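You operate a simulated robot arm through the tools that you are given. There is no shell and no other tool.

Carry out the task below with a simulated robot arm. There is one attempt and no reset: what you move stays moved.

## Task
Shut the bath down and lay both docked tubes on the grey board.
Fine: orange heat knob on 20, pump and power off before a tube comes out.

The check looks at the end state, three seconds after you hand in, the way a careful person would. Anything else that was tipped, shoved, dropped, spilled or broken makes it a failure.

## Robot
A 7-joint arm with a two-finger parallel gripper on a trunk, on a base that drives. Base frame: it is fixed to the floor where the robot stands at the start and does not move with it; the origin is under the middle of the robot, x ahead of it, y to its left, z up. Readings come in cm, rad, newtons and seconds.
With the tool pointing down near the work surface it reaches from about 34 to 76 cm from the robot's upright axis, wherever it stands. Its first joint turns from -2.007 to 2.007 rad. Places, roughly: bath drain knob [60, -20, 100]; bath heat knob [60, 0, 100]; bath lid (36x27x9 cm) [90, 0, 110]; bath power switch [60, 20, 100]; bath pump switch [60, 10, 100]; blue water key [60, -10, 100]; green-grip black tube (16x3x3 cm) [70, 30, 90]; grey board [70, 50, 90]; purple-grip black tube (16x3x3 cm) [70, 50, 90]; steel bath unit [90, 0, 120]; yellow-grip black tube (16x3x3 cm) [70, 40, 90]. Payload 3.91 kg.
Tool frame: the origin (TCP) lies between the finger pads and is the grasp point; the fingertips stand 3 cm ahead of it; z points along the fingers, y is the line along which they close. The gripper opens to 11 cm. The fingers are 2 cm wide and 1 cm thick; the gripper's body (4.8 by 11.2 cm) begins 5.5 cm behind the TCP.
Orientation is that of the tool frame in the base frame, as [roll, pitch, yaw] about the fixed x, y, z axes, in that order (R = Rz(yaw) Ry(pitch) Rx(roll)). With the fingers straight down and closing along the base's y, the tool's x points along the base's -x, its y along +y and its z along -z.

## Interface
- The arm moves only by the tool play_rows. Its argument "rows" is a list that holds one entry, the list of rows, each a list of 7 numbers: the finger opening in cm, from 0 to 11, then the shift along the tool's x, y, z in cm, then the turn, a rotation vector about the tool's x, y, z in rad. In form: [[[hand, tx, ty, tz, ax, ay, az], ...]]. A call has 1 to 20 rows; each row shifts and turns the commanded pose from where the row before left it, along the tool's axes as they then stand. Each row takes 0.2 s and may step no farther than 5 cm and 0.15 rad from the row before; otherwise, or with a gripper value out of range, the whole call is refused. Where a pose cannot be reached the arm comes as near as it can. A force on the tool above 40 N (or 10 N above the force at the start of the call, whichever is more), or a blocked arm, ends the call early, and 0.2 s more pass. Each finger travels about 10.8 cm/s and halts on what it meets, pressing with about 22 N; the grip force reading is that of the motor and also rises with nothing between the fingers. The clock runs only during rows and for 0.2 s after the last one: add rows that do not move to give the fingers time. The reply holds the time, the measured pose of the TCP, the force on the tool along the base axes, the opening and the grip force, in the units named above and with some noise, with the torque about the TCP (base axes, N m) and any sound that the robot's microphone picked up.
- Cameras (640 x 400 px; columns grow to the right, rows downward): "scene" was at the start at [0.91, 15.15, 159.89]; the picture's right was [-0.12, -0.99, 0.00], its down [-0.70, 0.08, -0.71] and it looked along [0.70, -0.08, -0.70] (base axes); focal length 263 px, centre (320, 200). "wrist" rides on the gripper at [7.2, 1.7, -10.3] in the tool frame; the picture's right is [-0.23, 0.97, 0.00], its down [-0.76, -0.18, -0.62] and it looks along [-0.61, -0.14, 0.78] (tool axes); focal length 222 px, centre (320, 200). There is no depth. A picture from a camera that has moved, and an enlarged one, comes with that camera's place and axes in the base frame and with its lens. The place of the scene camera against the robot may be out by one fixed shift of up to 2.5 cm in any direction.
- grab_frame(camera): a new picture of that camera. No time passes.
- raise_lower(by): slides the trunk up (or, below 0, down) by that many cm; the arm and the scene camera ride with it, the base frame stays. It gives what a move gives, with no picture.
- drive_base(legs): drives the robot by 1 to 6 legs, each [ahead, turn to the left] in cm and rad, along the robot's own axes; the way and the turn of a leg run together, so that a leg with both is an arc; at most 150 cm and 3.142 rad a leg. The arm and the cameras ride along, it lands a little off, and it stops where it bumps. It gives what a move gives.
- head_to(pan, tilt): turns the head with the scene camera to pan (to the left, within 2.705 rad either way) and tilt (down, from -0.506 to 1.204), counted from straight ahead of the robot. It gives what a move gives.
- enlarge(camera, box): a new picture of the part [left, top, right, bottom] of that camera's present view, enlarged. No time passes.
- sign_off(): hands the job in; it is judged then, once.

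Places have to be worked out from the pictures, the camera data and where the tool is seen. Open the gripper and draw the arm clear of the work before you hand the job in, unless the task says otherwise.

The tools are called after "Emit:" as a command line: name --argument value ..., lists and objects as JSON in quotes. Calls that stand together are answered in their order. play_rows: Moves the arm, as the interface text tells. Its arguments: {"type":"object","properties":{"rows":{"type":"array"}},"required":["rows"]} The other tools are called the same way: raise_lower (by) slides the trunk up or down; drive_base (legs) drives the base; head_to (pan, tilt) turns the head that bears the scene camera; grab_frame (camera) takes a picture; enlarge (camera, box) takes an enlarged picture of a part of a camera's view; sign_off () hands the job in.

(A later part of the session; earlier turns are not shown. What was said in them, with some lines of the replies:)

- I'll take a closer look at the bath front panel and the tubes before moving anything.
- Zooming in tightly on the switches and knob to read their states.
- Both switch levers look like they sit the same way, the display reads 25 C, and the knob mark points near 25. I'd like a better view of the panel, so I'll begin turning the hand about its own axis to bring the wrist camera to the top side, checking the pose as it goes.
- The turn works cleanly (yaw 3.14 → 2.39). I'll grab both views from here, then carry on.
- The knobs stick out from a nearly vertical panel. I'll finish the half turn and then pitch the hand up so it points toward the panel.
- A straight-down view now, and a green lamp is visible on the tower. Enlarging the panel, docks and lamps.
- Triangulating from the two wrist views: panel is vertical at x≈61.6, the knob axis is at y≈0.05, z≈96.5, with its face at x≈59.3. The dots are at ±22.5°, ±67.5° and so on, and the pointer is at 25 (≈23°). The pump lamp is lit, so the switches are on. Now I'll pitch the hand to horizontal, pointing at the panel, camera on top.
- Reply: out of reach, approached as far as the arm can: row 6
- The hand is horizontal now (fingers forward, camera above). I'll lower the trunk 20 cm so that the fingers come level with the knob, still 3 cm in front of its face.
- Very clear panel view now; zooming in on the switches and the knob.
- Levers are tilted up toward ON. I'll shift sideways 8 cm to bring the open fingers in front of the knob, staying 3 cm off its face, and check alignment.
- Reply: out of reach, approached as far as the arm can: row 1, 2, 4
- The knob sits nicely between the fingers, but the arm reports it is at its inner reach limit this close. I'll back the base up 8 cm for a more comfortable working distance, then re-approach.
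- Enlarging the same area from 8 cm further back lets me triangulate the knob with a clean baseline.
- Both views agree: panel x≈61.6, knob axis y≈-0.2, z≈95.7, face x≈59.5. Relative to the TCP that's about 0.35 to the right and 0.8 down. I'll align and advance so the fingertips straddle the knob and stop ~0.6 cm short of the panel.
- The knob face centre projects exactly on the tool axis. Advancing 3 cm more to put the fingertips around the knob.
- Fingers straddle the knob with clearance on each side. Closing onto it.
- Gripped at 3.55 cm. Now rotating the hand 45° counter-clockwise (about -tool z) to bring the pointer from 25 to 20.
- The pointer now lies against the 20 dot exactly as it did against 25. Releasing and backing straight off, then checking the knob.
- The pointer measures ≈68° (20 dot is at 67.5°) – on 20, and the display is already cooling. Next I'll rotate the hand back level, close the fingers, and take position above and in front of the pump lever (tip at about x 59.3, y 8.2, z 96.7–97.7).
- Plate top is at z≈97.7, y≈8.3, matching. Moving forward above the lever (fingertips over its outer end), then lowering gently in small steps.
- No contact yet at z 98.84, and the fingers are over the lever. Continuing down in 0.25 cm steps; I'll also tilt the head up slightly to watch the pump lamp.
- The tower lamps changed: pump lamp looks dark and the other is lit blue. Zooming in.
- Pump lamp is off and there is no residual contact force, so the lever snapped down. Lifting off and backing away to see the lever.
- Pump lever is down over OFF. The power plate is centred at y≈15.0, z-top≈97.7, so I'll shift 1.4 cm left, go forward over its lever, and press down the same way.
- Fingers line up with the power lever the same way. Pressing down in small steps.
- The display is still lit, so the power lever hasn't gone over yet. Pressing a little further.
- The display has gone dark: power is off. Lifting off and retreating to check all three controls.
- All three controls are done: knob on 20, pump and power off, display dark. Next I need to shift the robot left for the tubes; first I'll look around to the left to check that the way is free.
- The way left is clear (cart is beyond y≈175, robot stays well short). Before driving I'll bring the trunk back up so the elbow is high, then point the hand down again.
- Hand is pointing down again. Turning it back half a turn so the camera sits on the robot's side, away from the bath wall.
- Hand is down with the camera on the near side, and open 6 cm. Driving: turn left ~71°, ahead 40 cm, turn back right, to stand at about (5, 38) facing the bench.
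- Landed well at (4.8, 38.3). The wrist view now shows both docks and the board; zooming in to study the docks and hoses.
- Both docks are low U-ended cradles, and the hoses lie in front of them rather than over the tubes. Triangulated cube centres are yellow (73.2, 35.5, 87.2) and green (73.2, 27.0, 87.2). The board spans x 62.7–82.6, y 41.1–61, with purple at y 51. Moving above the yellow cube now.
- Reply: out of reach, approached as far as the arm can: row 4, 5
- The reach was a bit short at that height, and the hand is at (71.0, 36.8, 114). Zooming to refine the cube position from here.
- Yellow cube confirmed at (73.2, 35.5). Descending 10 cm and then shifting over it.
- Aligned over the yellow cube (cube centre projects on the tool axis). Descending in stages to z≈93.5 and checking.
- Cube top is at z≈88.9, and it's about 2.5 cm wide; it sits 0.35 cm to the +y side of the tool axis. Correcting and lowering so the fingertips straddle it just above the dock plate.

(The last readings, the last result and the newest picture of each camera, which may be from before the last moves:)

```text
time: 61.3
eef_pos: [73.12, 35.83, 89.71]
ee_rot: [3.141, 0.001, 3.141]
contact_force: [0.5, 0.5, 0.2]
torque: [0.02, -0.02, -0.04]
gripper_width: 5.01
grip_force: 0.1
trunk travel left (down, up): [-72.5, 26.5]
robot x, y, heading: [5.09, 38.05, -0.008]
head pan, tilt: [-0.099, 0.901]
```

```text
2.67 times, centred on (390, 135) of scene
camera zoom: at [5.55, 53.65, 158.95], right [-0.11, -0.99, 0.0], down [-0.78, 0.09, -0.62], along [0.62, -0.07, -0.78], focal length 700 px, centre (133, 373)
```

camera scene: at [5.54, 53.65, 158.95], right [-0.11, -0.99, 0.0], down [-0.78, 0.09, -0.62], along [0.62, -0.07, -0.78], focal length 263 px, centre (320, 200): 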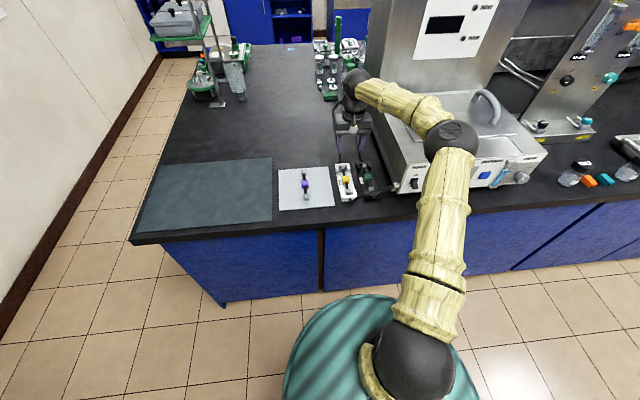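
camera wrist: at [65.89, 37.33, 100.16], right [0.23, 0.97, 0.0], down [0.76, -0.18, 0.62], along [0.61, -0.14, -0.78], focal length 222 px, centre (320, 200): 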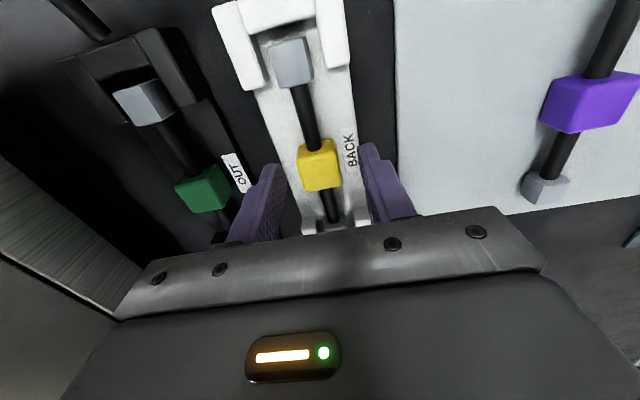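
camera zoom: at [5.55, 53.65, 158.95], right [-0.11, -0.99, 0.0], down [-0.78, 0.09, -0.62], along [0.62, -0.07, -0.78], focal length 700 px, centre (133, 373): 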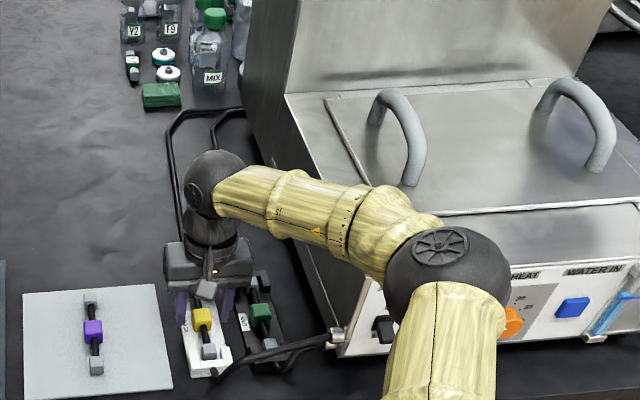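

Cube is centred between the fingers. Small 0.3 cm correction toward the robot, then closing on it.

Emit:
play_rows --rows '[[[5, 0.35, 0, 0, 0, 0, 0], [3.5, 0, 0, 0, 0, 0, 0], [2, 0, 0, 0, 0, 0, 0], [1.5, 0, 0, 0, 0, 0, 0], [1.5, 0, 0, 0, 0, 0, 0]]]'

Emit:
enlarge --camera "wrist" --box '[220, 85, 420, 210]'

```text
time: 62.5
eef_pos: [72.88, 35.74, 89.79]
ee_rot: [3.14, 0.0, 3.142]
contact_force: [-0.7, 0.1, 0.7]
torque: [0.03, -0.01, 0.01]
gripper_width: 2.48
grip_force: 22.0
trunk travel left (down, up): [-72.5, 26.5]
robot x, y, heading: [5.12, 38.08, -0.008]
head pan, tilt: [-0.099, 0.901]
```

```text
3.20 times, centred on (320, 148) of wrist
camera zoom: at [65.57, 37.31, 100.19], right [0.23, 0.97, 0.0], down [0.76, -0.18, 0.62], along [0.61, -0.14, -0.78], focal length 711 px, centre (320, 368)
```

zoom: 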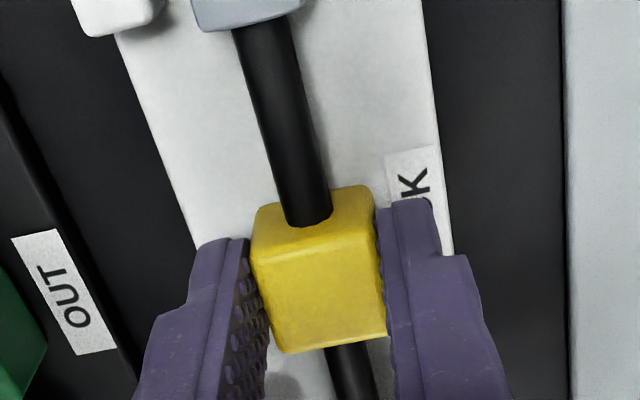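

Gripped at 2.48 cm with no side force. Lifting straight up, slowly at first.

Emit:
play_rows --rows '[[[1.5, 0, 0, -0.4, 0, 0, 0], [1.5, 0, 0, -0.6, 0, 0, 0], [1.5, 0, 0, -1, 0, 0, 0], [1.5, 0, 0, -1.5, 0, 0, 0], [1.5, 0, 0, 0, 0, 0, 0]]]'

Emit:
grab_frame --camera "wrist"

Emit:
enlarge --camera "scene" --box '[260, 130, 420, 230]'

```text
time: 63.7
eef_pos: [72.86, 35.72, 93.33]
ee_rot: [3.141, 0.0, -3.141]
contact_force: [0.5, 0.0, 0.0]
torque: [0.0, -0.01, 0.01]
gripper_width: 2.5
grip_force: 22.4
trunk travel left (down, up): [-72.5, 26.5]
robot x, y, heading: [5.66, 38.49, -0.013]
head pan, tilt: [-0.099, 0.901]
```

```text
taken
camera wrist: at [65.54, 37.31, 103.73], right [0.23, 0.97, 0.0], down [0.76, -0.18, 0.62], along [0.61, -0.14, -0.78], focal length 222 px, centre (320, 200)
```

wrist: 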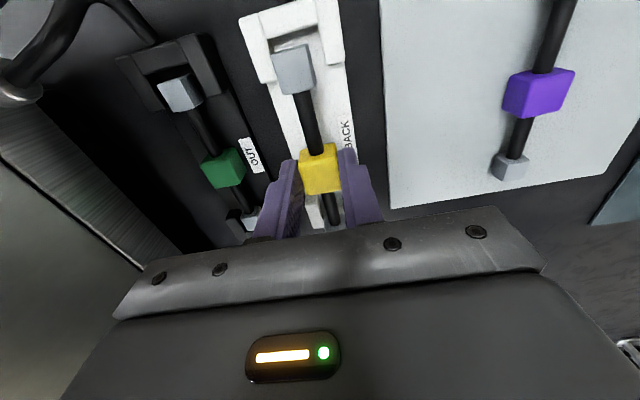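

```text
4.00 times, centred on (340, 180) of scene
camera zoom: at [5.56, 53.65, 158.95], right [-0.11, -0.99, 0.0], down [-0.78, 0.09, -0.62], along [0.62, -0.07, -0.78], focal length 1050 px, centre (240, 280)
```

zoom: 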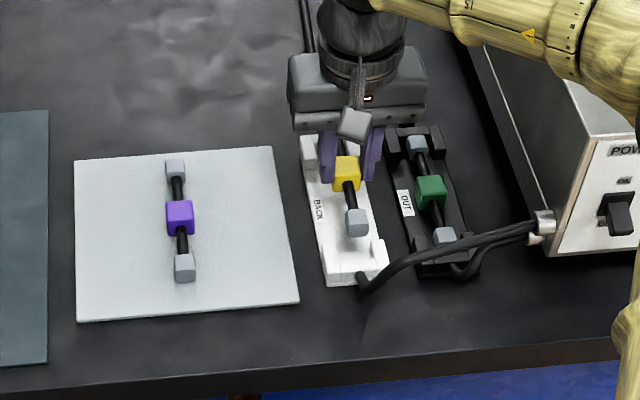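

The yellow tube is out and held level. Lifting higher and carrying it 9.5 cm left over the board, to y≈45.2 (between the board's right edge and the purple tube).

Emit:
play_rows --rows '[[[1.5, 0, 0, -3, 0, 0, 0], [1.5, 0, 0, -2.5, 0, 0, 0], [1.5, 0, 2.5, 0, 0, 0, 0], [1.5, 0, 2.5, 0, 0, 0, 0], [1.5, 0, 2.5, 0, 0, 0, 0], [1.5, 0, 2, 0, 0, 0, 0], [1.5, 0, 0, 0, 0, 0, 0]]]'

Emit:
grab_frame --camera "wrist"

Emit:
enlarge --camera "scene" --box '[260, 130, 420, 230]'

```text
time: 65.3
eef_pos: [72.78, 45.34, 98.64]
ee_rot: [-3.14, -0.001, 3.141]
contact_force: [0.1, -0.2, -0.4]
torque: [-0.02, 0.0, 0.0]
gripper_width: 2.47
grip_force: 22.2
trunk travel left (down, up): [-72.5, 26.5]
robot x, y, heading: [5.15, 38.35, -0.009]
head pan, tilt: [-0.099, 0.901]
```

```text
taken
camera wrist: at [65.58, 46.86, 109.16], right [0.23, 0.97, 0.0], down [0.76, -0.18, 0.62], along [0.61, -0.14, -0.78], focal length 222 px, centre (320, 200)
```

wrist: 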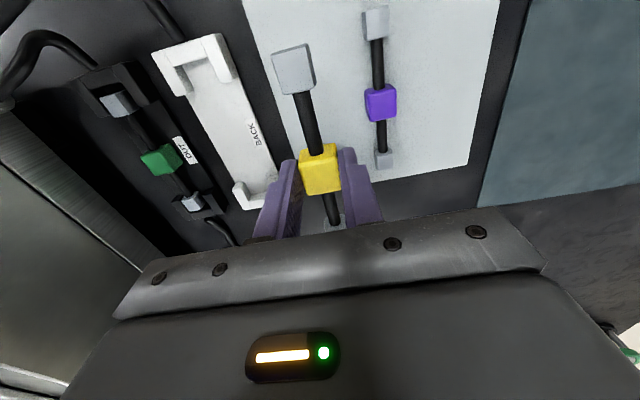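

```text
4.00 times, centred on (340, 180) of scene
camera zoom: at [5.55, 53.64, 158.95], right [-0.11, -0.99, 0.0], down [-0.78, 0.09, -0.62], along [0.62, -0.07, -0.78], focal length 1050 px, centre (240, 280)
```

zoom: 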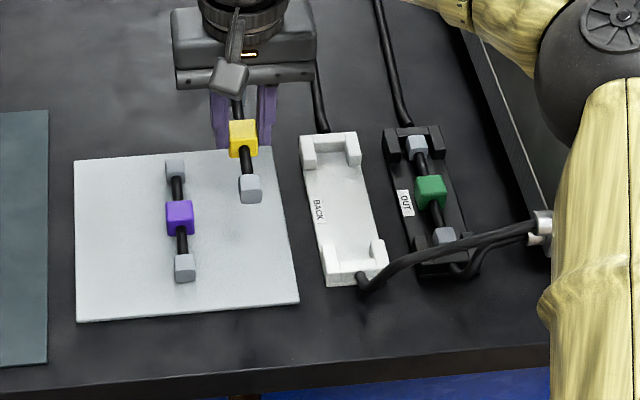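

Over the board with purple at y≈51 and the right edge at 41.1, so y 45.3 is good. Lowering to just above the board.

Emit:
play_rows --rows '[[[1.5, 0, 0, 3, 0, 0, 0], [1.5, 0, 0, 3, 0, 0, 0], [1.5, 0, 0, 2, 0, 0, 0], [1.5, 0, 0, 0.5, 0, 0, 0], [1.5, 0, 0, 0, 0, 0, 0]]]'

Emit:
grab_frame --camera "wrist"

Emit:
enlarge --camera "scene" --box '[260, 140, 360, 220]'

```text
time: 66.5
eef_pos: [72.75, 45.23, 90.27]
ee_rot: [3.14, -0.001, -3.141]
contact_force: [0.9, 0.3, -0.1]
torque: [0.02, -0.02, 0.01]
gripper_width: 2.48
grip_force: 22.5
trunk travel left (down, up): [-72.5, 26.5]
robot x, y, heading: [5.03, 38.33, -0.012]
head pan, tilt: [-0.099, 0.901]
```

```text
taken
camera wrist: at [65.52, 46.78, 100.71], right [0.23, 0.97, 0.0], down [0.76, -0.18, 0.62], along [0.61, -0.14, -0.78], focal length 222 px, centre (320, 200)
```

wrist: 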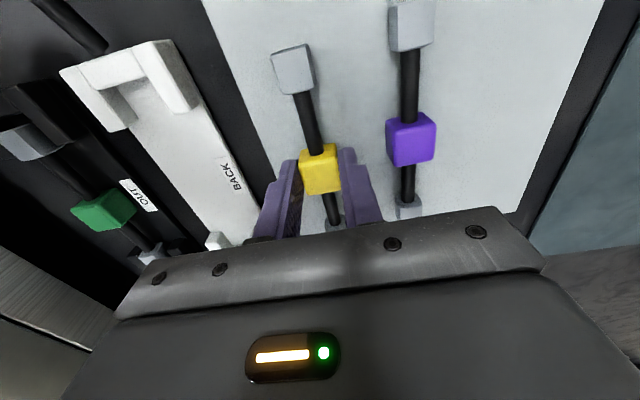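

```text
5.00 times, centred on (310, 180) of scene
camera zoom: at [5.55, 53.66, 158.95], right [-0.11, -0.99, 0.0], down [-0.78, 0.09, -0.62], along [0.62, -0.07, -0.78], focal length 1313 px, centre (370, 300)
```

zoom: 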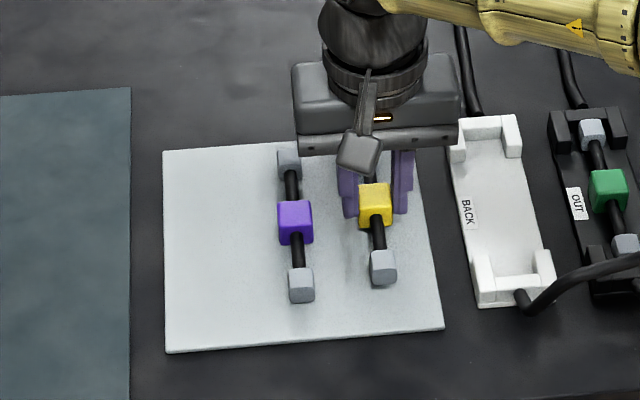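

Still free at z 90.27. Lowering in small steps until it touches.

Emit:
play_rows --rows '[[[1.5, 0, 0, 0.3, 0, 0, 0], [1.5, 0, 0, 0.3, 0, 0, 0], [1.5, 0, 0, 0.2, 0, 0, 0], [1.5, 0, 0, 0, 0, 0, 0]]]'

Emit:
play_rows --rows '[[[1.5, 0, 0, 0.15, 0, 0, 0], [1.5, 0, 0, 0, 0, 0, 0]]]'

Emit:
enlarge --camera "scene" --box '[260, 140, 360, 220]'

```text
time: 67.5
eef_pos: [72.82, 45.25, 89.57]
ee_rot: [-3.141, 0.001, 3.141]
contact_force: [-0.8, 0.1, 4.9]
torque: [0.02, -0.01, -0.01]
gripper_width: 2.52
grip_force: 22.0
trunk travel left (down, up): [-72.5, 26.5]
robot x, y, heading: [4.94, 37.87, -0.007]
head pan, tilt: [-0.099, 0.901]
```

```text
time: 68.1
eef_pos: [72.88, 45.31, 89.48]
ee_rot: [-3.141, 0.003, 3.141]
contact_force: [1.6, -0.7, 16.0]
torque: [-0.02, -0.07, 0.01]
gripper_width: 2.47
grip_force: 22.2
trunk travel left (down, up): [-72.5, 26.5]
robot x, y, heading: [4.97, 38.02, -0.013]
head pan, tilt: [-0.099, 0.901]
```

```text
5.00 times, centred on (310, 180) of scene
camera zoom: at [5.38, 53.64, 158.98], right [-0.11, -0.99, 0.0], down [-0.78, 0.09, -0.62], along [0.62, -0.07, -0.78], focal length 1313 px, centre (370, 300)
```

zoom: 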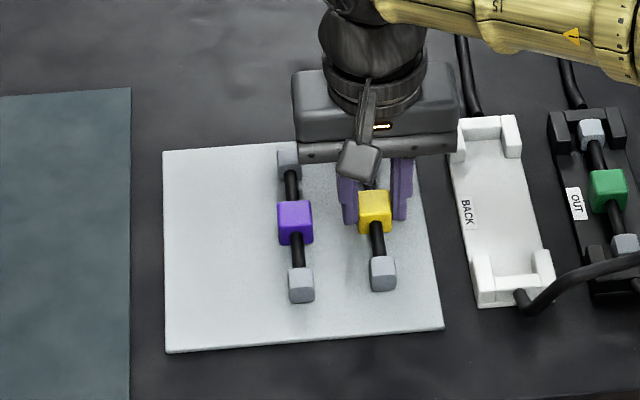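

Touching the board with 16 N. Easing up 0.15 cm to unload, then opening the fingers moderately and lifting away.

Emit:
play_rows --rows '[[[1.5, 0, 0, -0.15, 0, 0, 0], [2.5, 0, 0, 0, 0, 0, 0], [3.5, 0, 0, 0, 0, 0, 0], [4.2, 0, 0, 0, 0, 0, 0], [4.2, 0, 0, 0, 0, 0, 0]]]'

Emit:
enlarge --camera "wrist" --box '[220, 20, 460, 230]'

```text
time: 69.3
eef_pos: [72.75, 45.23, 89.52]
ee_rot: [3.14, 0.0, -3.14]
contact_force: [-0.3, 0.1, -1.0]
torque: [-0.02, -0.02, 0.02]
gripper_width: 4.21
grip_force: 0.1
trunk travel left (down, up): [-72.5, 26.5]
robot x, y, heading: [4.8, 38.38, -0.009]
head pan, tilt: [-0.099, 0.901]
```

```text
1.90 times, centred on (340, 125) of wrist
camera zoom: at [65.56, 46.78, 99.94], right [0.23, 0.97, 0.0], down [0.76, -0.18, 0.62], along [0.61, -0.14, -0.78], focal length 423 px, centre (282, 343)
```

zoom: 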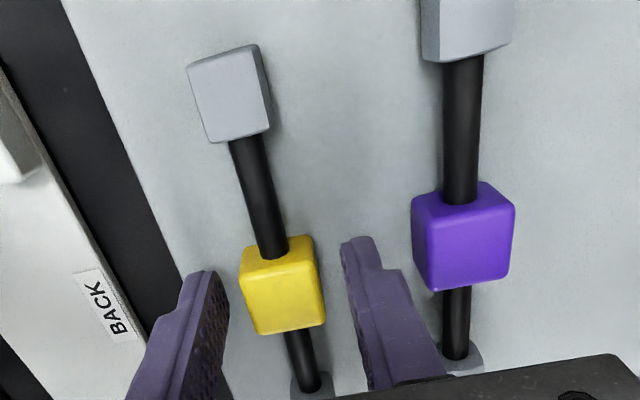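

Yellow tube released and lying flat on the board. Lifting straight up and moving back over toward the green tube at a safe height.

Emit:
play_rows --rows '[[[4.2, 0, 0, -1.5, 0, 0, 0], [4.2, 0, 0, -3, 0, 0, 0], [5, 0, 0, -4, 0, 0, 0], [5, 0, 0, -4, 0, 0, 0], [5, 0, -4, 0, 0, 0, 0], [5, 0, -4, 0, 0, 0, 0], [5, 0, -4, 0, 0, 0, 0], [5, 0, -4, 0, 0, 0, 0], [5, 0, 0, 0, 0, 0, 0]]]'

Emit:
grab_frame --camera "wrist"

Emit:
grab_frame --camera "scene"

Emit:
enlarge --camera "scene" --box '[260, 60, 520, 230]'

```text
time: 71.3
eef_pos: [72.82, 29.19, 102.09]
ee_rot: [-3.142, 0.0, 3.141]
contact_force: [-1.3, 0.4, 0.9]
torque: [0.0, 0.01, -0.01]
gripper_width: 4.99
grip_force: 0.0
trunk travel left (down, up): [-72.5, 26.5]
robot x, y, heading: [4.69, 38.51, -0.01]
head pan, tilt: [-0.099, 0.901]
```

```text
taken
camera wrist: at [65.57, 30.81, 112.42], right [0.23, 0.97, 0.0], down [0.76, -0.18, 0.62], along [0.61, -0.14, -0.78], focal length 222 px, centre (320, 200)
```

wrist: 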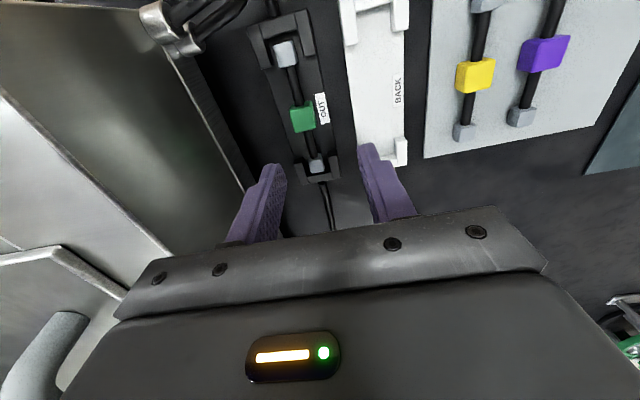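

```text
taken
camera scene: at [5.55, 53.68, 158.95], right [-0.11, -0.99, 0.0], down [-0.78, 0.09, -0.62], along [0.62, -0.07, -0.78], focal length 263 px, centre (320, 200)
```

scene: 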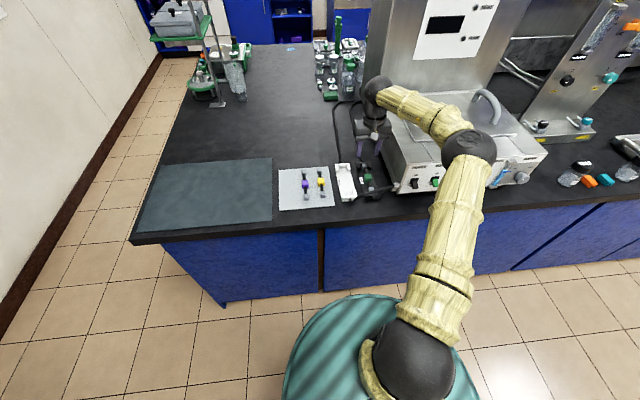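

```text
2.35 times, centred on (390, 145) of scene
camera zoom: at [5.55, 53.68, 158.95], right [-0.11, -0.99, 0.0], down [-0.78, 0.09, -0.62], along [0.62, -0.07, -0.78], focal length 618 px, centre (155, 329)
```

zoom: 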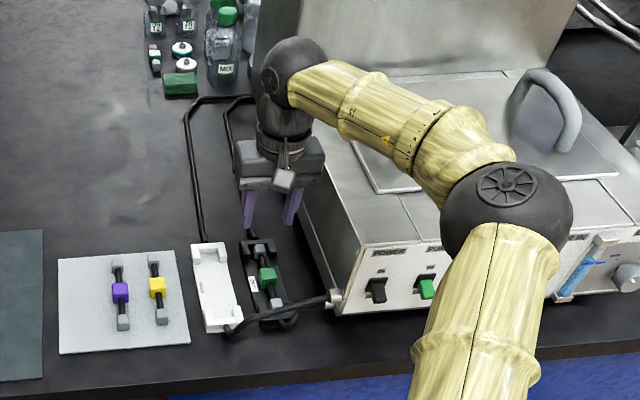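

The forearm will pass near the bath's corner when working on the green tube. Raising the trunk 10 cm lifts shoulder and elbow, giving more clearance; then I'll descend with the arm.

Emit:
raise_lower --by 10

Emit:
play_rows --rows '[[[5, 0, -2, 1, 0, 0, 0], [5, 0, 0, 3.5, 0, 0, 0], [5, 0, 0, 3.5, 0, 0, 0], [5, 0, 0, 0, 0, 0, 0]]]'

Emit:
grab_frame --camera "scene"

Emit:
enlarge --camera "scene" --box '[260, 60, 520, 230]'

Emit:
enlarge --camera "wrist" --box '[220, 20, 420, 180]'

```text
time: 72.7
eef_pos: [72.89, 29.37, 111.98]
ee_rot: [3.141, 0.001, -3.141]
contact_force: [-1.2, 0.9, 0.4]
torque: [-0.02, 0.04, -0.01]
gripper_width: 5.01
grip_force: 0.0
trunk travel left (down, up): [-82.5, 16.5]
robot x, y, heading: [5.11, 38.29, -0.012]
head pan, tilt: [-0.099, 0.901]
```

```text
time: 73.7
eef_pos: [72.88, 27.3, 103.99]
ee_rot: [-3.141, 0.002, -3.139]
contact_force: [-0.4, 0.5, 0.1]
torque: [0.0, 0.01, 0.01]
gripper_width: 4.99
grip_force: 0.0
trunk travel left (down, up): [-82.5, 16.5]
robot x, y, heading: [4.82, 38.08, -0.015]
head pan, tilt: [-0.099, 0.901]
```

```text
taken
camera scene: at [5.52, 53.67, 168.95], right [-0.11, -0.99, 0.0], down [-0.78, 0.09, -0.62], along [0.62, -0.07, -0.78], focal length 263 px, centre (320, 200)
```

scene: 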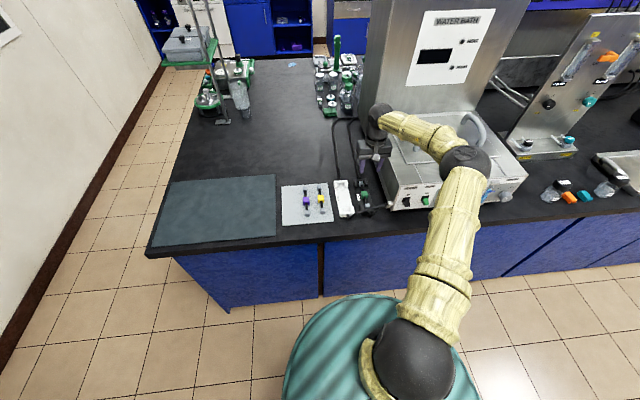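

```text
2.35 times, centred on (390, 145) of scene
camera zoom: at [5.52, 53.67, 168.95], right [-0.11, -0.99, 0.0], down [-0.78, 0.09, -0.62], along [0.62, -0.07, -0.78], focal length 618 px, centre (155, 329)
```

zoom: 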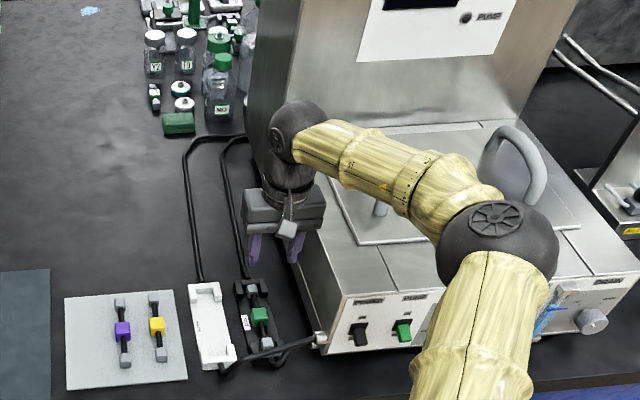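

```text
2.50 times, centred on (320, 100) of wrist
camera zoom: at [65.54, 28.84, 114.34], right [0.23, 0.97, 0.0], down [0.76, -0.18, 0.62], along [0.61, -0.14, -0.78], focal length 555 px, centre (320, 450)
```

zoom: 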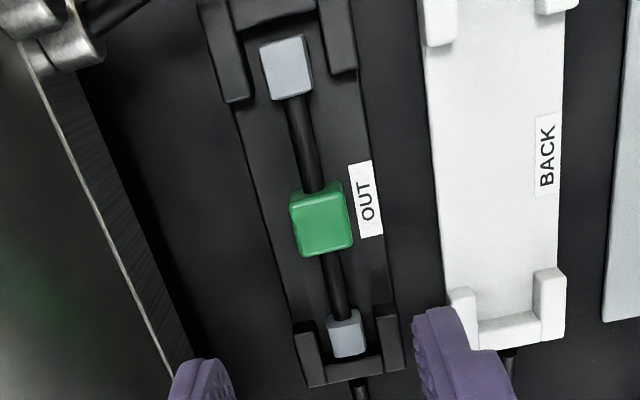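

Green cube sits right on the tool axis (72.9, 27.2). Bath wall at y≈18.3 leaves about 3 cm beside the gripper body. Descending in stages.

Emit:
play_rows --rows '[[[5, 0, 0, 4, 0, 0, 0], [5, 0, 0, 4, 0, 0, 0], [5, 0, 0, 2.6, 0, 0, 0], [5, 0, 0, 0, 0, 0, 0]]]'

Emit:
grab_frame --camera "wrist"

Emit:
enlarge --camera "wrist" --box '[220, 60, 420, 185]'

Emit:
enlarge --camera "scene" --box '[260, 80, 520, 250]'

```text
time: 74.7
eef_pos: [72.79, 27.38, 93.45]
ee_rot: [-3.14, 0.001, -3.142]
contact_force: [-0.3, -0.1, 0.6]
torque: [0.0, 0.0, 0.01]
gripper_width: 5.0
grip_force: 0.0
trunk travel left (down, up): [-82.5, 16.5]
robot x, y, heading: [5.13, 38.1, -0.012]
head pan, tilt: [-0.099, 0.901]
```

```text
taken
camera wrist: at [65.58, 28.84, 103.84], right [0.23, 0.97, 0.0], down [0.76, -0.18, 0.62], along [0.61, -0.14, -0.78], focal length 222 px, centre (320, 200)
```

wrist: 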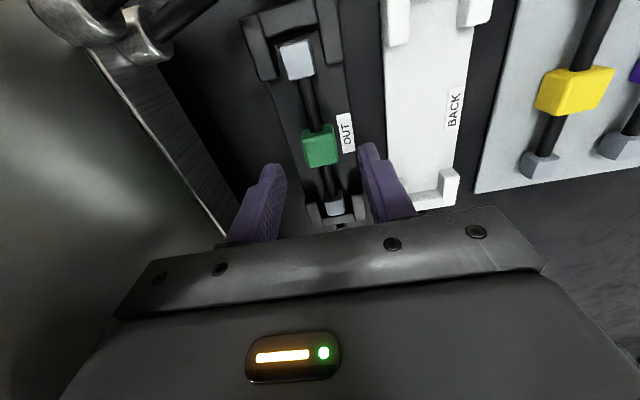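

```text
3.20 times, centred on (320, 122) of wrist
camera zoom: at [65.58, 28.84, 103.84], right [0.23, 0.97, 0.0], down [0.76, -0.18, 0.62], along [0.61, -0.14, -0.78], focal length 711 px, centre (320, 448)
```

zoom: 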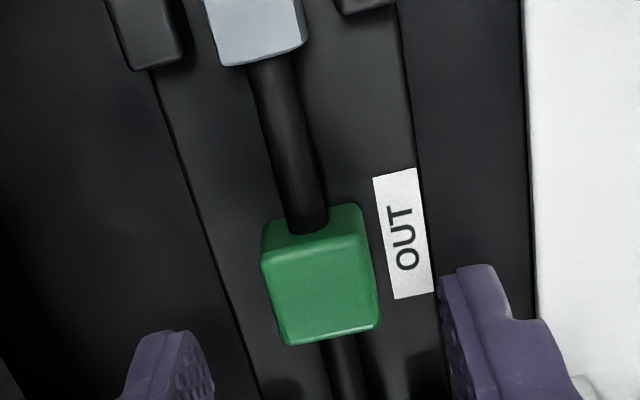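

```text
2.35 times, centred on (390, 165) of scene
camera zoom: at [5.53, 53.65, 168.96], right [-0.11, -0.99, 0.0], down [-0.78, 0.09, -0.62], along [0.62, -0.07, -0.78], focal length 618 px, centre (155, 282)
```

zoom: 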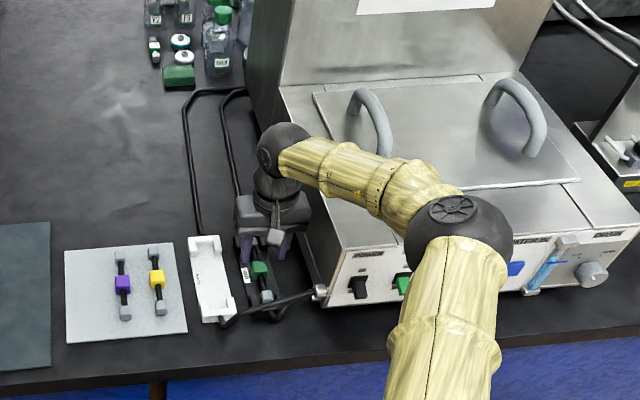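

Aligned (cube centre on the tool axis), and the forearm clears the bath corner. Lowering the last 3.75 cm.

Emit:
play_rows --rows '[[[5, 0, 0, 1.5, 0, 0, 0], [5, 0, 0, 1.4, 0, 0, 0], [5, 0, 0, 0.8, 0, 0, 0], [5, 0, 0, 0, 0, 0, 0]]]'

Emit:
enlarge --camera "wrist" --box '[220, 85, 420, 210]'

Emit:
enlarge --camera "scene" --box '[260, 80, 520, 250]'

```text
time: 75.7
eef_pos: [72.91, 27.36, 89.72]
ee_rot: [3.141, -0.001, 3.141]
contact_force: [-0.8, -1.2, -0.4]
torque: [0.02, 0.03, -0.02]
gripper_width: 5.0
grip_force: 0.1
trunk travel left (down, up): [-82.5, 16.5]
robot x, y, heading: [5.04, 38.03, -0.011]
head pan, tilt: [-0.099, 0.901]
```

```text
3.20 times, centred on (320, 148) of wrist
camera zoom: at [65.6, 28.84, 100.13], right [0.23, 0.97, 0.0], down [0.76, -0.18, 0.62], along [0.61, -0.14, -0.78], focal length 711 px, centre (320, 368)
```

zoom: 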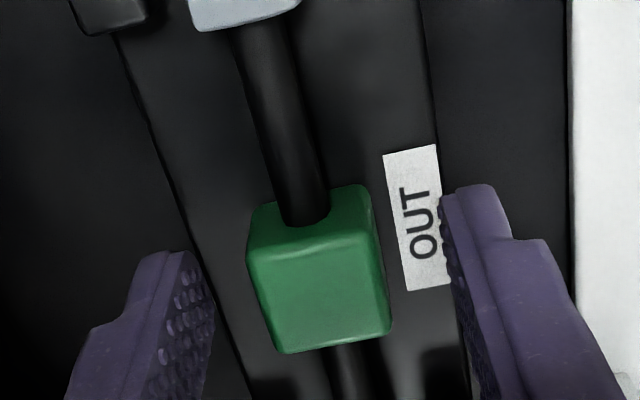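

```text
2.35 times, centred on (390, 165) of scene
camera zoom: at [5.55, 53.65, 168.95], right [-0.11, -0.99, 0.0], down [-0.78, 0.09, -0.62], along [0.62, -0.07, -0.78], focal length 618 px, centre (155, 282)
```

zoom: 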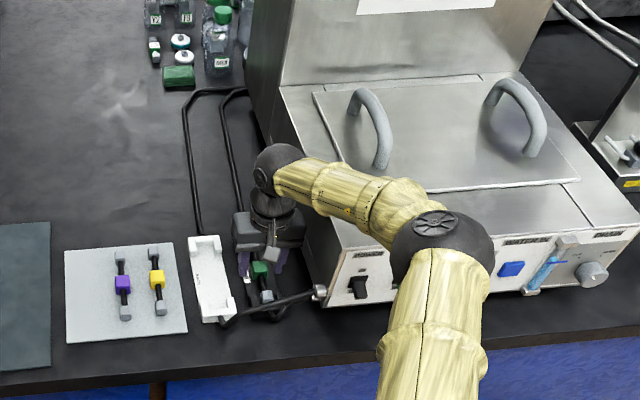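

Same picture as for the yellow one: cube centred between the fingers, no contact. Closing on the green cube.

Emit:
play_rows --rows '[[[3.5, 0, 0, 0, 0, 0, 0], [2, 0, 0, 0, 0, 0, 0], [1.5, 0, 0, 0, 0, 0, 0], [1.5, 0, 0, 0, 0, 0, 0]]]'

Emit:
enlarge --camera "wrist" --box '[220, 85, 420, 210]'

```text
time: 76.7
eef_pos: [72.89, 27.3, 89.7]
ee_rot: [-3.141, 0.0, 3.14]
contact_force: [-0.2, 0.1, 0.3]
torque: [0.03, 0.01, -0.02]
gripper_width: 2.51
grip_force: 22.5
trunk travel left (down, up): [-82.5, 16.5]
robot x, y, heading: [5.19, 38.06, -0.011]
head pan, tilt: [-0.099, 0.901]
```

```text
3.20 times, centred on (320, 148) of wrist
camera zoom: at [65.6, 28.85, 100.13], right [0.23, 0.97, 0.0], down [0.76, -0.18, 0.62], along [0.61, -0.14, -0.78], focal length 711 px, centre (320, 368)
```

zoom: 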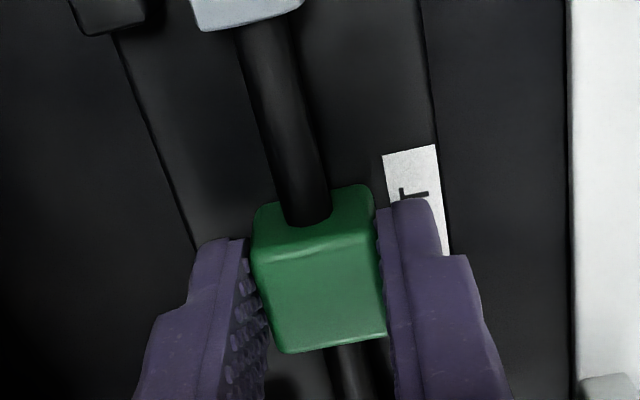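

Gripped at 2.51 cm. Lifting straight up slowly.

Emit:
play_rows --rows '[[[1.5, 0, 0, -0.4, 0, 0, 0], [1.5, 0, 0, -0.6, 0, 0, 0], [1.5, 0, 0, -1, 0, 0, 0], [1.5, 0, 0, -1.5, 0, 0, 0], [1.5, 0, 0, -3, 0, 0, 0], [1.5, 0, 0, -3, 0, 0, 0], [1.5, 0, 0, -2, 0, 0, 0], [1.5, 0, 0, 0, 0, 0, 0]]]'

Emit:
grab_frame --camera "wrist"

Emit:
enlarge --camera "scene" --box '[260, 100, 440, 240]'

```text
time: 78.5
eef_pos: [72.75, 27.37, 101.18]
ee_rot: [-3.14, 0.0, -3.141]
contact_force: [1.8, 0.3, -0.7]
torque: [0.01, 0.0, -0.01]
gripper_width: 2.5
grip_force: 21.6
trunk travel left (down, up): [-82.5, 16.5]
robot x, y, heading: [4.87, 38.0, -0.007]
head pan, tilt: [-0.099, 0.901]
```

```text
taken
camera wrist: at [65.59, 28.84, 111.66], right [0.23, 0.97, 0.0], down [0.76, -0.18, 0.62], along [0.61, -0.14, -0.78], focal length 222 px, centre (320, 200)
```

wrist: 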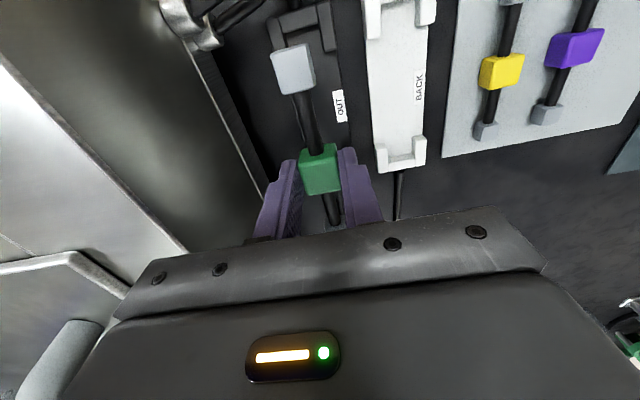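

```text
2.86 times, centred on (350, 170) of scene
camera zoom: at [5.57, 53.64, 168.95], right [-0.11, -0.99, 0.0], down [-0.78, 0.09, -0.62], along [0.62, -0.07, -0.78], focal length 750 px, centre (234, 286)
```

zoom: 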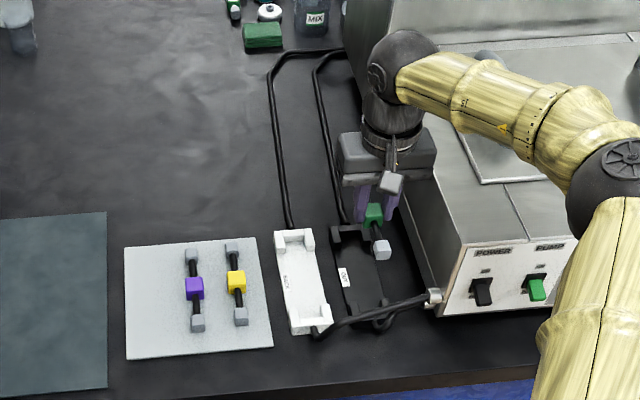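

The green tube is out cleanly and the docks haven't moved. Carrying it left over the board to y≈56.8, on the far side of the purple tube.

Emit:
play_rows --rows '[[[1.5, 0, 4.2, 0, 0, 0, 0], [1.5, 0, 4.2, 0, 0, 0, 0], [1.5, 0, 4.2, 0, 0, 0, 0], [1.5, 0, 4.2, 0, 0, 0, 0], [1.5, 0, 4.2, 0, 0, 0, 0], [1.5, 0, 4.2, 0, 0, 0, 0], [1.5, 0, 4.2, 0, 0, 0, 0], [1.5, 0, 0, 0, 0, 0, 0]]]'

Emit:
grab_frame --camera "wrist"

Emit:
enlarge --camera "scene" --box '[220, 110, 400, 250]'

```text
time: 80.2
eef_pos: [72.75, 56.59, 101.28]
ee_rot: [3.141, 0.001, 3.139]
contact_force: [1.2, 0.4, -1.1]
torque: [0.04, -0.02, 0.03]
gripper_width: 2.48
grip_force: 21.9
trunk travel left (down, up): [-82.5, 16.5]
robot x, y, heading: [5.08, 38.2, -0.008]
head pan, tilt: [-0.099, 0.901]
```

```text
taken
camera wrist: at [65.54, 58.15, 111.69], right [0.23, 0.97, 0.0], down [0.76, -0.18, 0.62], along [0.61, -0.14, -0.78], focal length 222 px, centre (320, 200)
```

wrist: 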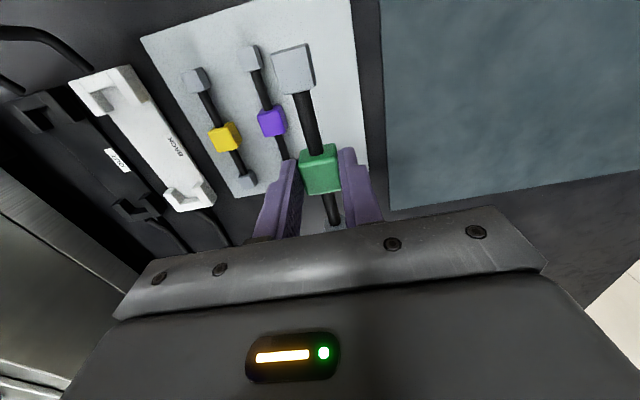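

```text
2.86 times, centred on (310, 180) of scene
camera zoom: at [5.56, 53.57, 168.96], right [-0.11, -0.99, 0.0], down [-0.78, 0.09, -0.62], along [0.62, -0.07, -0.78], focal length 750 px, centre (349, 257)
```

zoom: 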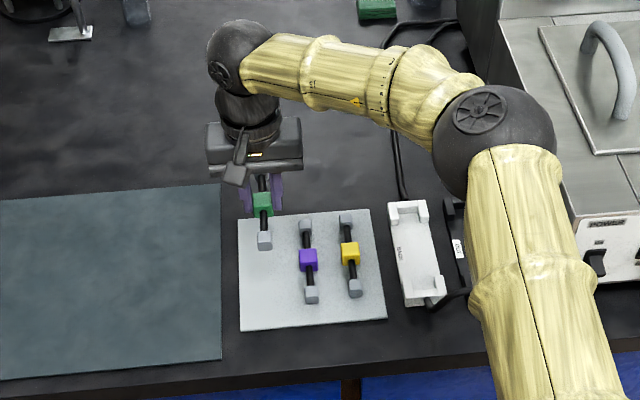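

Left edge at y≈61.1, purple's left side ≈52.5, so shifting 0.3 cm further left and lowering to just above the board.

Emit:
play_rows --rows '[[[1.5, 0, 0.3, 3, 0, 0, 0], [1.5, 0, 0, 3, 0, 0, 0], [1.5, 0, 0, 3, 0, 0, 0], [1.5, 0, 0, 1.5, 0, 0, 0], [1.5, 0, 0, 0.5, 0, 0, 0], [1.5, 0, 0, 0, 0, 0, 0]]]'

Emit:
grab_frame --camera "wrist"

Emit:
enlarge --camera "scene" --box '[260, 160, 360, 240]'

```text
time: 81.7
eef_pos: [72.82, 57.01, 90.17]
ee_rot: [-3.14, 0.001, -3.142]
contact_force: [0.2, 0.0, -0.5]
torque: [-0.01, 0.03, 0.01]
gripper_width: 2.5
grip_force: 22.5
trunk travel left (down, up): [-82.5, 16.5]
robot x, y, heading: [4.99, 38.66, -0.007]
head pan, tilt: [-0.099, 0.901]
```

```text
taken
camera wrist: at [65.53, 58.53, 100.56], right [0.23, 0.97, 0.0], down [0.76, -0.18, 0.62], along [0.61, -0.14, -0.78], focal length 222 px, centre (320, 200)
```

wrist: 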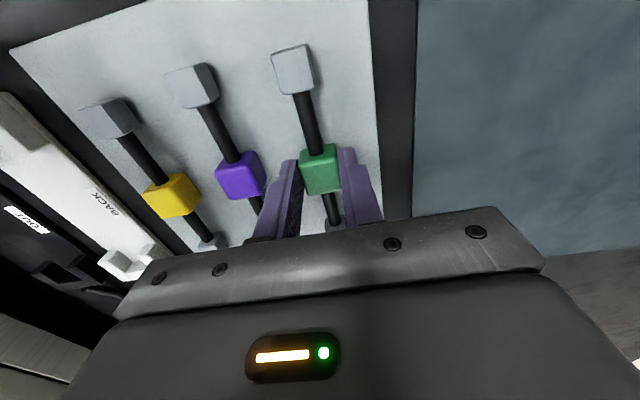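

```text
5.00 times, centred on (310, 200) of scene
camera zoom: at [5.55, 53.66, 168.95], right [-0.11, -0.99, 0.0], down [-0.78, 0.09, -0.62], along [0.62, -0.07, -0.78], focal length 1313 px, centre (370, 200)
```

zoom: 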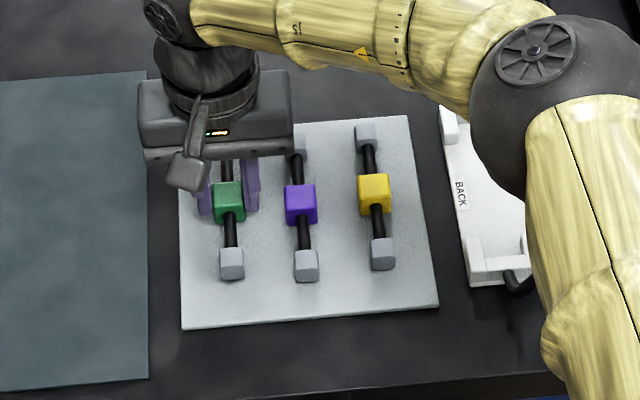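

Just above the board with good spacing on both sides. Lowering in fine steps until it touches.

Emit:
play_rows --rows '[[[1.5, 0, 0, 0.3, 0, 0, 0], [1.5, 0, 0, 0.3, 0, 0, 0], [1.5, 0, 0, 0, 0, 0, 0]]]'

Emit:
play_rows --rows '[[[1.5, 0, 0, 0.1, 0, 0, 0], [1.5, 0, 0, 0, 0, 0, 0]]]'

```text
time: 82.5
eef_pos: [72.94, 57.12, 89.62]
ee_rot: [3.14, 0.0, -3.141]
contact_force: [0.8, 0.1, -0.6]
torque: [-0.01, 0.01, 0.01]
gripper_width: 2.51
grip_force: 22.1
trunk travel left (down, up): [-82.5, 16.5]
robot x, y, heading: [5.23, 38.2, -0.005]
head pan, tilt: [-0.099, 0.901]
```

```text
time: 83.0
eef_pos: [72.82, 56.94, 89.59]
ee_rot: [3.141, 0.002, -3.141]
contact_force: [1.1, -0.7, 2.0]
torque: [-0.02, -0.05, 0.01]
gripper_width: 2.49
grip_force: 22.6
trunk travel left (down, up): [-82.5, 16.5]
robot x, y, heading: [5.44, 38.27, -0.009]
head pan, tilt: [-0.099, 0.901]
```

First touch (2 N). One more 0.08 cm, then open.

Emit:
play_rows --rows '[[[1.5, 0, 0, 0.08, 0, 0, 0], [1.5, 0, 0, 0, 0, 0, 0]]]'

Emit:
play_rows --rows '[[[2.5, 0, 0, 0, 0, 0, 0], [3.3, 0, 0, 0, 0, 0, 0], [4.1, 0, 0, 0, 0, 0, 0], [4.1, 0, 0, 0, 0, 0, 0]]]'

Emit:
enlarge --camera "wrist" --box '[150, 20, 410, 230]'

```text
time: 83.7
eef_pos: [72.71, 57.0, 89.68]
ee_rot: [-3.142, 0.001, -3.14]
contact_force: [0.4, 0.7, 9.0]
torque: [0.03, 0.0, 0.0]
gripper_width: 2.5
grip_force: 21.9
trunk travel left (down, up): [-82.5, 16.5]
robot x, y, heading: [5.33, 38.2, -0.009]
head pan, tilt: [-0.099, 0.901]
```

```text
time: 84.7
eef_pos: [72.85, 56.82, 89.41]
ee_rot: [-3.141, -0.001, 3.141]
contact_force: [-0.7, -0.2, 0.0]
torque: [0.04, 0.0, -0.01]
gripper_width: 4.09
grip_force: 0.0
trunk travel left (down, up): [-82.5, 16.5]
robot x, y, heading: [5.02, 38.34, -0.012]
head pan, tilt: [-0.099, 0.901]
```

```text
1.90 times, centred on (280, 125) of wrist
camera zoom: at [65.59, 58.52, 99.83], right [0.23, 0.97, 0.0], down [0.76, -0.18, 0.62], along [0.61, -0.14, -0.78], focal length 423 px, centre (396, 343)
```

zoom: 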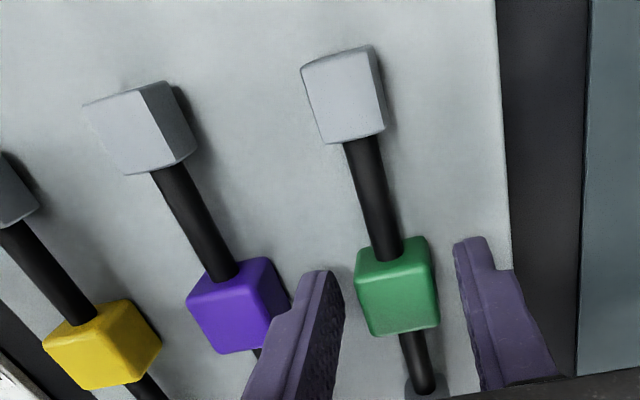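

Green tube released and flat. The finger next to the purple cube has about 1 cm clearance; lifting straight up.

Emit:
play_rows --rows '[[[4.1, 0, 0, -1, 0, 0, 0], [4.1, 0, 0, -2, 0, 0, 0], [4.1, 0, 0, -3, 0, 0, 0], [5, 0, 0, -4, 0, 0, 0], [6, 0, 0, -4, 0, 0, 0], [6, 0, 0, -4, 0, 0, 0], [6, 0, 0, 0, 0, 0, 0]]]'

Emit:
grab_frame --camera "wrist"

Emit:
enlarge --camera "scene" --box '[220, 120, 400, 250]'

```text
time: 86.2
eef_pos: [72.96, 56.87, 107.37]
ee_rot: [3.141, -0.001, -3.141]
contact_force: [-0.3, 0.0, 0.4]
torque: [0.0, 0.03, 0.01]
gripper_width: 6.0
grip_force: 0.1
trunk travel left (down, up): [-82.5, 16.5]
robot x, y, heading: [5.33, 38.49, -0.012]
head pan, tilt: [-0.099, 0.901]
```

```text
taken
camera wrist: at [65.68, 58.44, 117.8], right [0.23, 0.97, 0.0], down [0.76, -0.18, 0.62], along [0.61, -0.14, -0.78], focal length 222 px, centre (320, 200)
```

wrist: 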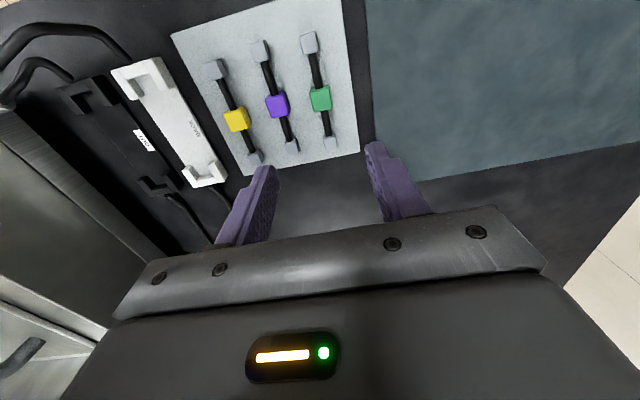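

```text
3.08 times, centred on (310, 185) of scene
camera zoom: at [5.6, 53.67, 168.95], right [-0.11, -0.99, 0.0], down [-0.78, 0.09, -0.62], along [0.62, -0.07, -0.78], focal length 808 px, centre (351, 246)
```

zoom: 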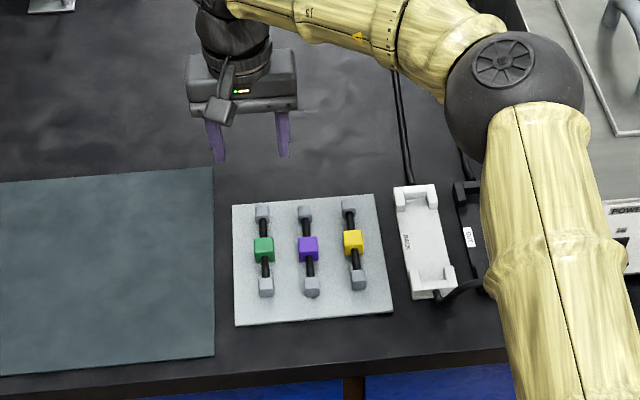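

All three tubes lie on the grey board. Withdrawing the arm clear of the bench, then I'll recheck the panel.

Emit:
play_rows --rows '[[[6, 3, 0, -3, 0, 0, 0], [6, 4.5, 0, 0, 0, 0, 0], [6, 4.5, 0, 0, 0, 0, 0], [6, 4.5, 0, 0, 0, 0, 0], [6, 4.5, 0, 0, 0, 0, 0], [6, 4, 0, 0, 0, 0, 0], [6, 0, 0, 0, 0, 0, 0]]]'

Emit:
head_to --pan -0.6 --tilt 0.65

Emit:
grab_frame --camera "scene"

Emit:
grab_frame --camera "wrist"

```text
time: 87.8
eef_pos: [47.97, 57.11, 110.52]
ee_rot: [3.141, -0.001, 3.139]
contact_force: [-0.3, -0.6, 0.0]
torque: [0.03, 0.01, 0.01]
gripper_width: 6.0
grip_force: 0.1
trunk travel left (down, up): [-82.5, 16.5]
robot x, y, heading: [5.01, 38.27, -0.009]
head pan, tilt: [-0.099, 0.901]
```

```text
time: 88.8
eef_pos: [47.9, 56.96, 110.41]
ee_rot: [3.141, 0.0, -3.141]
contact_force: [0.7, -0.2, -0.5]
torque: [0.0, -0.01, -0.03]
gripper_width: 5.99
grip_force: 0.0
trunk travel left (down, up): [-82.5, 16.5]
robot x, y, heading: [5.05, 38.08, -0.009]
head pan, tilt: [-0.6, 0.649]
```

```text
taken
camera scene: at [5.16, 49.52, 171.0], right [-0.57, -0.82, 0.0], down [-0.5, 0.35, -0.8], along [0.65, -0.46, -0.6], focal length 263 px, centre (320, 200)
```

scene: 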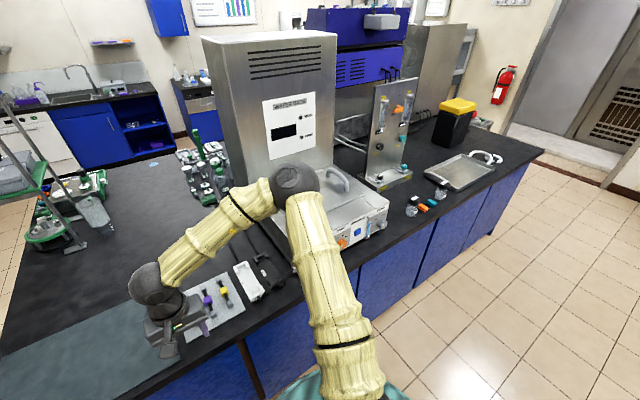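

```text
taken
camera wrist: at [40.64, 58.6, 120.82], right [0.23, 0.97, 0.0], down [0.76, -0.18, 0.62], along [0.61, -0.14, -0.78], focal length 222 px, centre (320, 200)
```

wrist: 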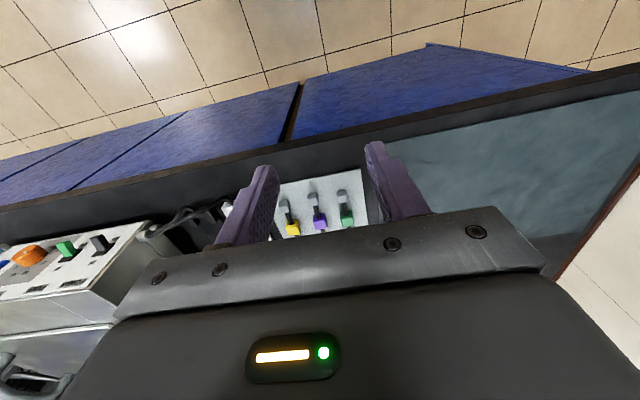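

Arm is clear. Checking the switches, knob and tower display once more in close-up.

Emit:
enlarge --camera "wrist" --box '[0, 210, 150, 310]'

Emit:
enlarge --camera "scene" --box '[310, 190, 400, 260]'

Emit:
enlarge --camera "scene" --box '[250, 80, 340, 170]'

Emit:
enlarge --camera "scene" --box '[170, 240, 300, 340]'

```text
4.00 times, centred on (75, 260) of wrist
camera zoom: at [40.64, 58.6, 120.82], right [0.23, 0.97, 0.0], down [0.76, -0.18, 0.62], along [0.61, -0.14, -0.78], focal length 888 px, centre (1300, -40)
```

zoom: 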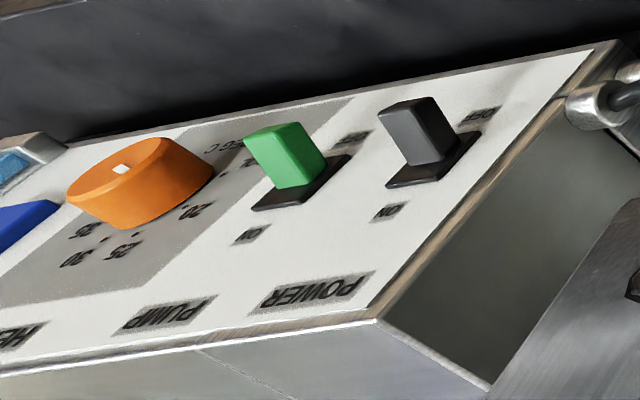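

```text
5.71 times, centred on (355, 225) of scene
camera zoom: at [5.16, 49.52, 171.0], right [-0.57, -0.82, 0.0], down [-0.5, 0.35, -0.8], along [0.65, -0.46, -0.6], focal length 1500 px, centre (120, 57)
```

zoom: 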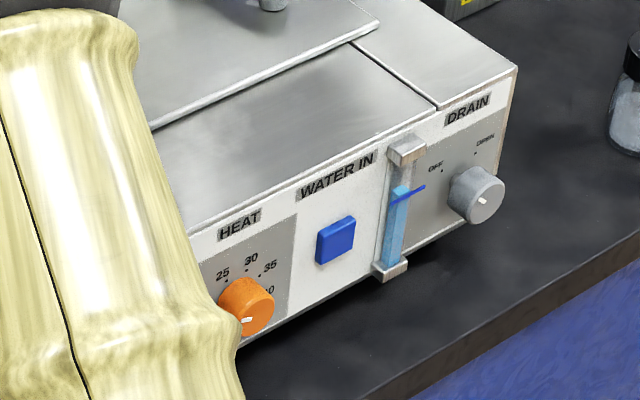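

```text
4.44 times, centred on (295, 125) of scene
camera zoom: at [5.16, 49.52, 171.0], right [-0.57, -0.82, 0.0], down [-0.5, 0.35, -0.8], along [0.65, -0.46, -0.6], focal length 1167 px, centre (431, 533)
```

zoom: 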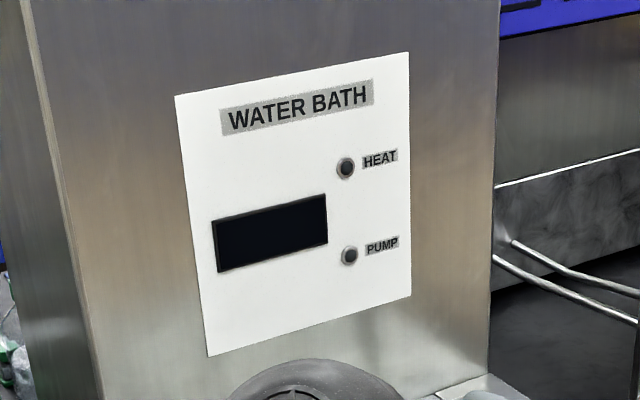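

```text
4.00 times, centred on (235, 290) of scene
camera zoom: at [5.16, 49.52, 171.0], right [-0.57, -0.82, 0.0], down [-0.5, 0.35, -0.8], along [0.65, -0.46, -0.6], focal length 1050 px, centre (660, -160)
```

zoom: 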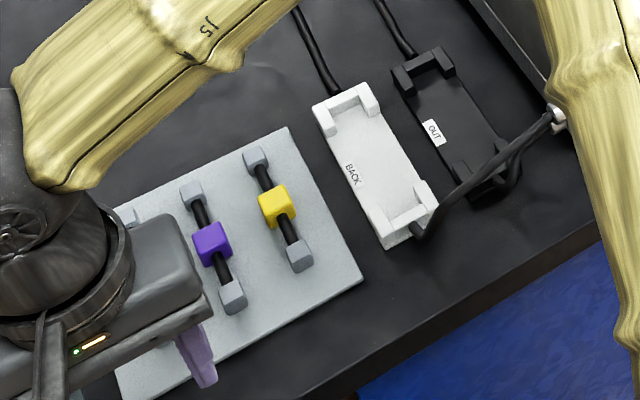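

Everything checks out: both levers are down on OFF, display and lamps are dark, and the knob is on 20. Yellow and green lie on the grey board beside the undisturbed purple tube, the docks and hoses are in place, and the gripper is open and clear. Handing in.

Emit:
sign_off

```text
The job is handed in.
```

The bath is shut down and both docked tubes are lying on the grey board. I've handed the job in, but no verdict has come back yet.

- **Heat knob:** the pointer is on 20. I measured it at about 68°, and the 20 mark is at 67.5°.
- **Pump and power:** both levers are down on OFF. The display and both lamps are dark, and both switches were off before either tube came out.
- **Tubes:** the yellow-grip tube lies to the right of the purple one and the green-grip tube to its left. Both are fully on the board.
- **Everything else:** nothing was knocked or spilled that I could see. The purple tube, both docks and the hoses are where they were, and I didn't touch the water key, drain knob or lid.

The gripper is open, and the hand is drawn back in front of the bench.
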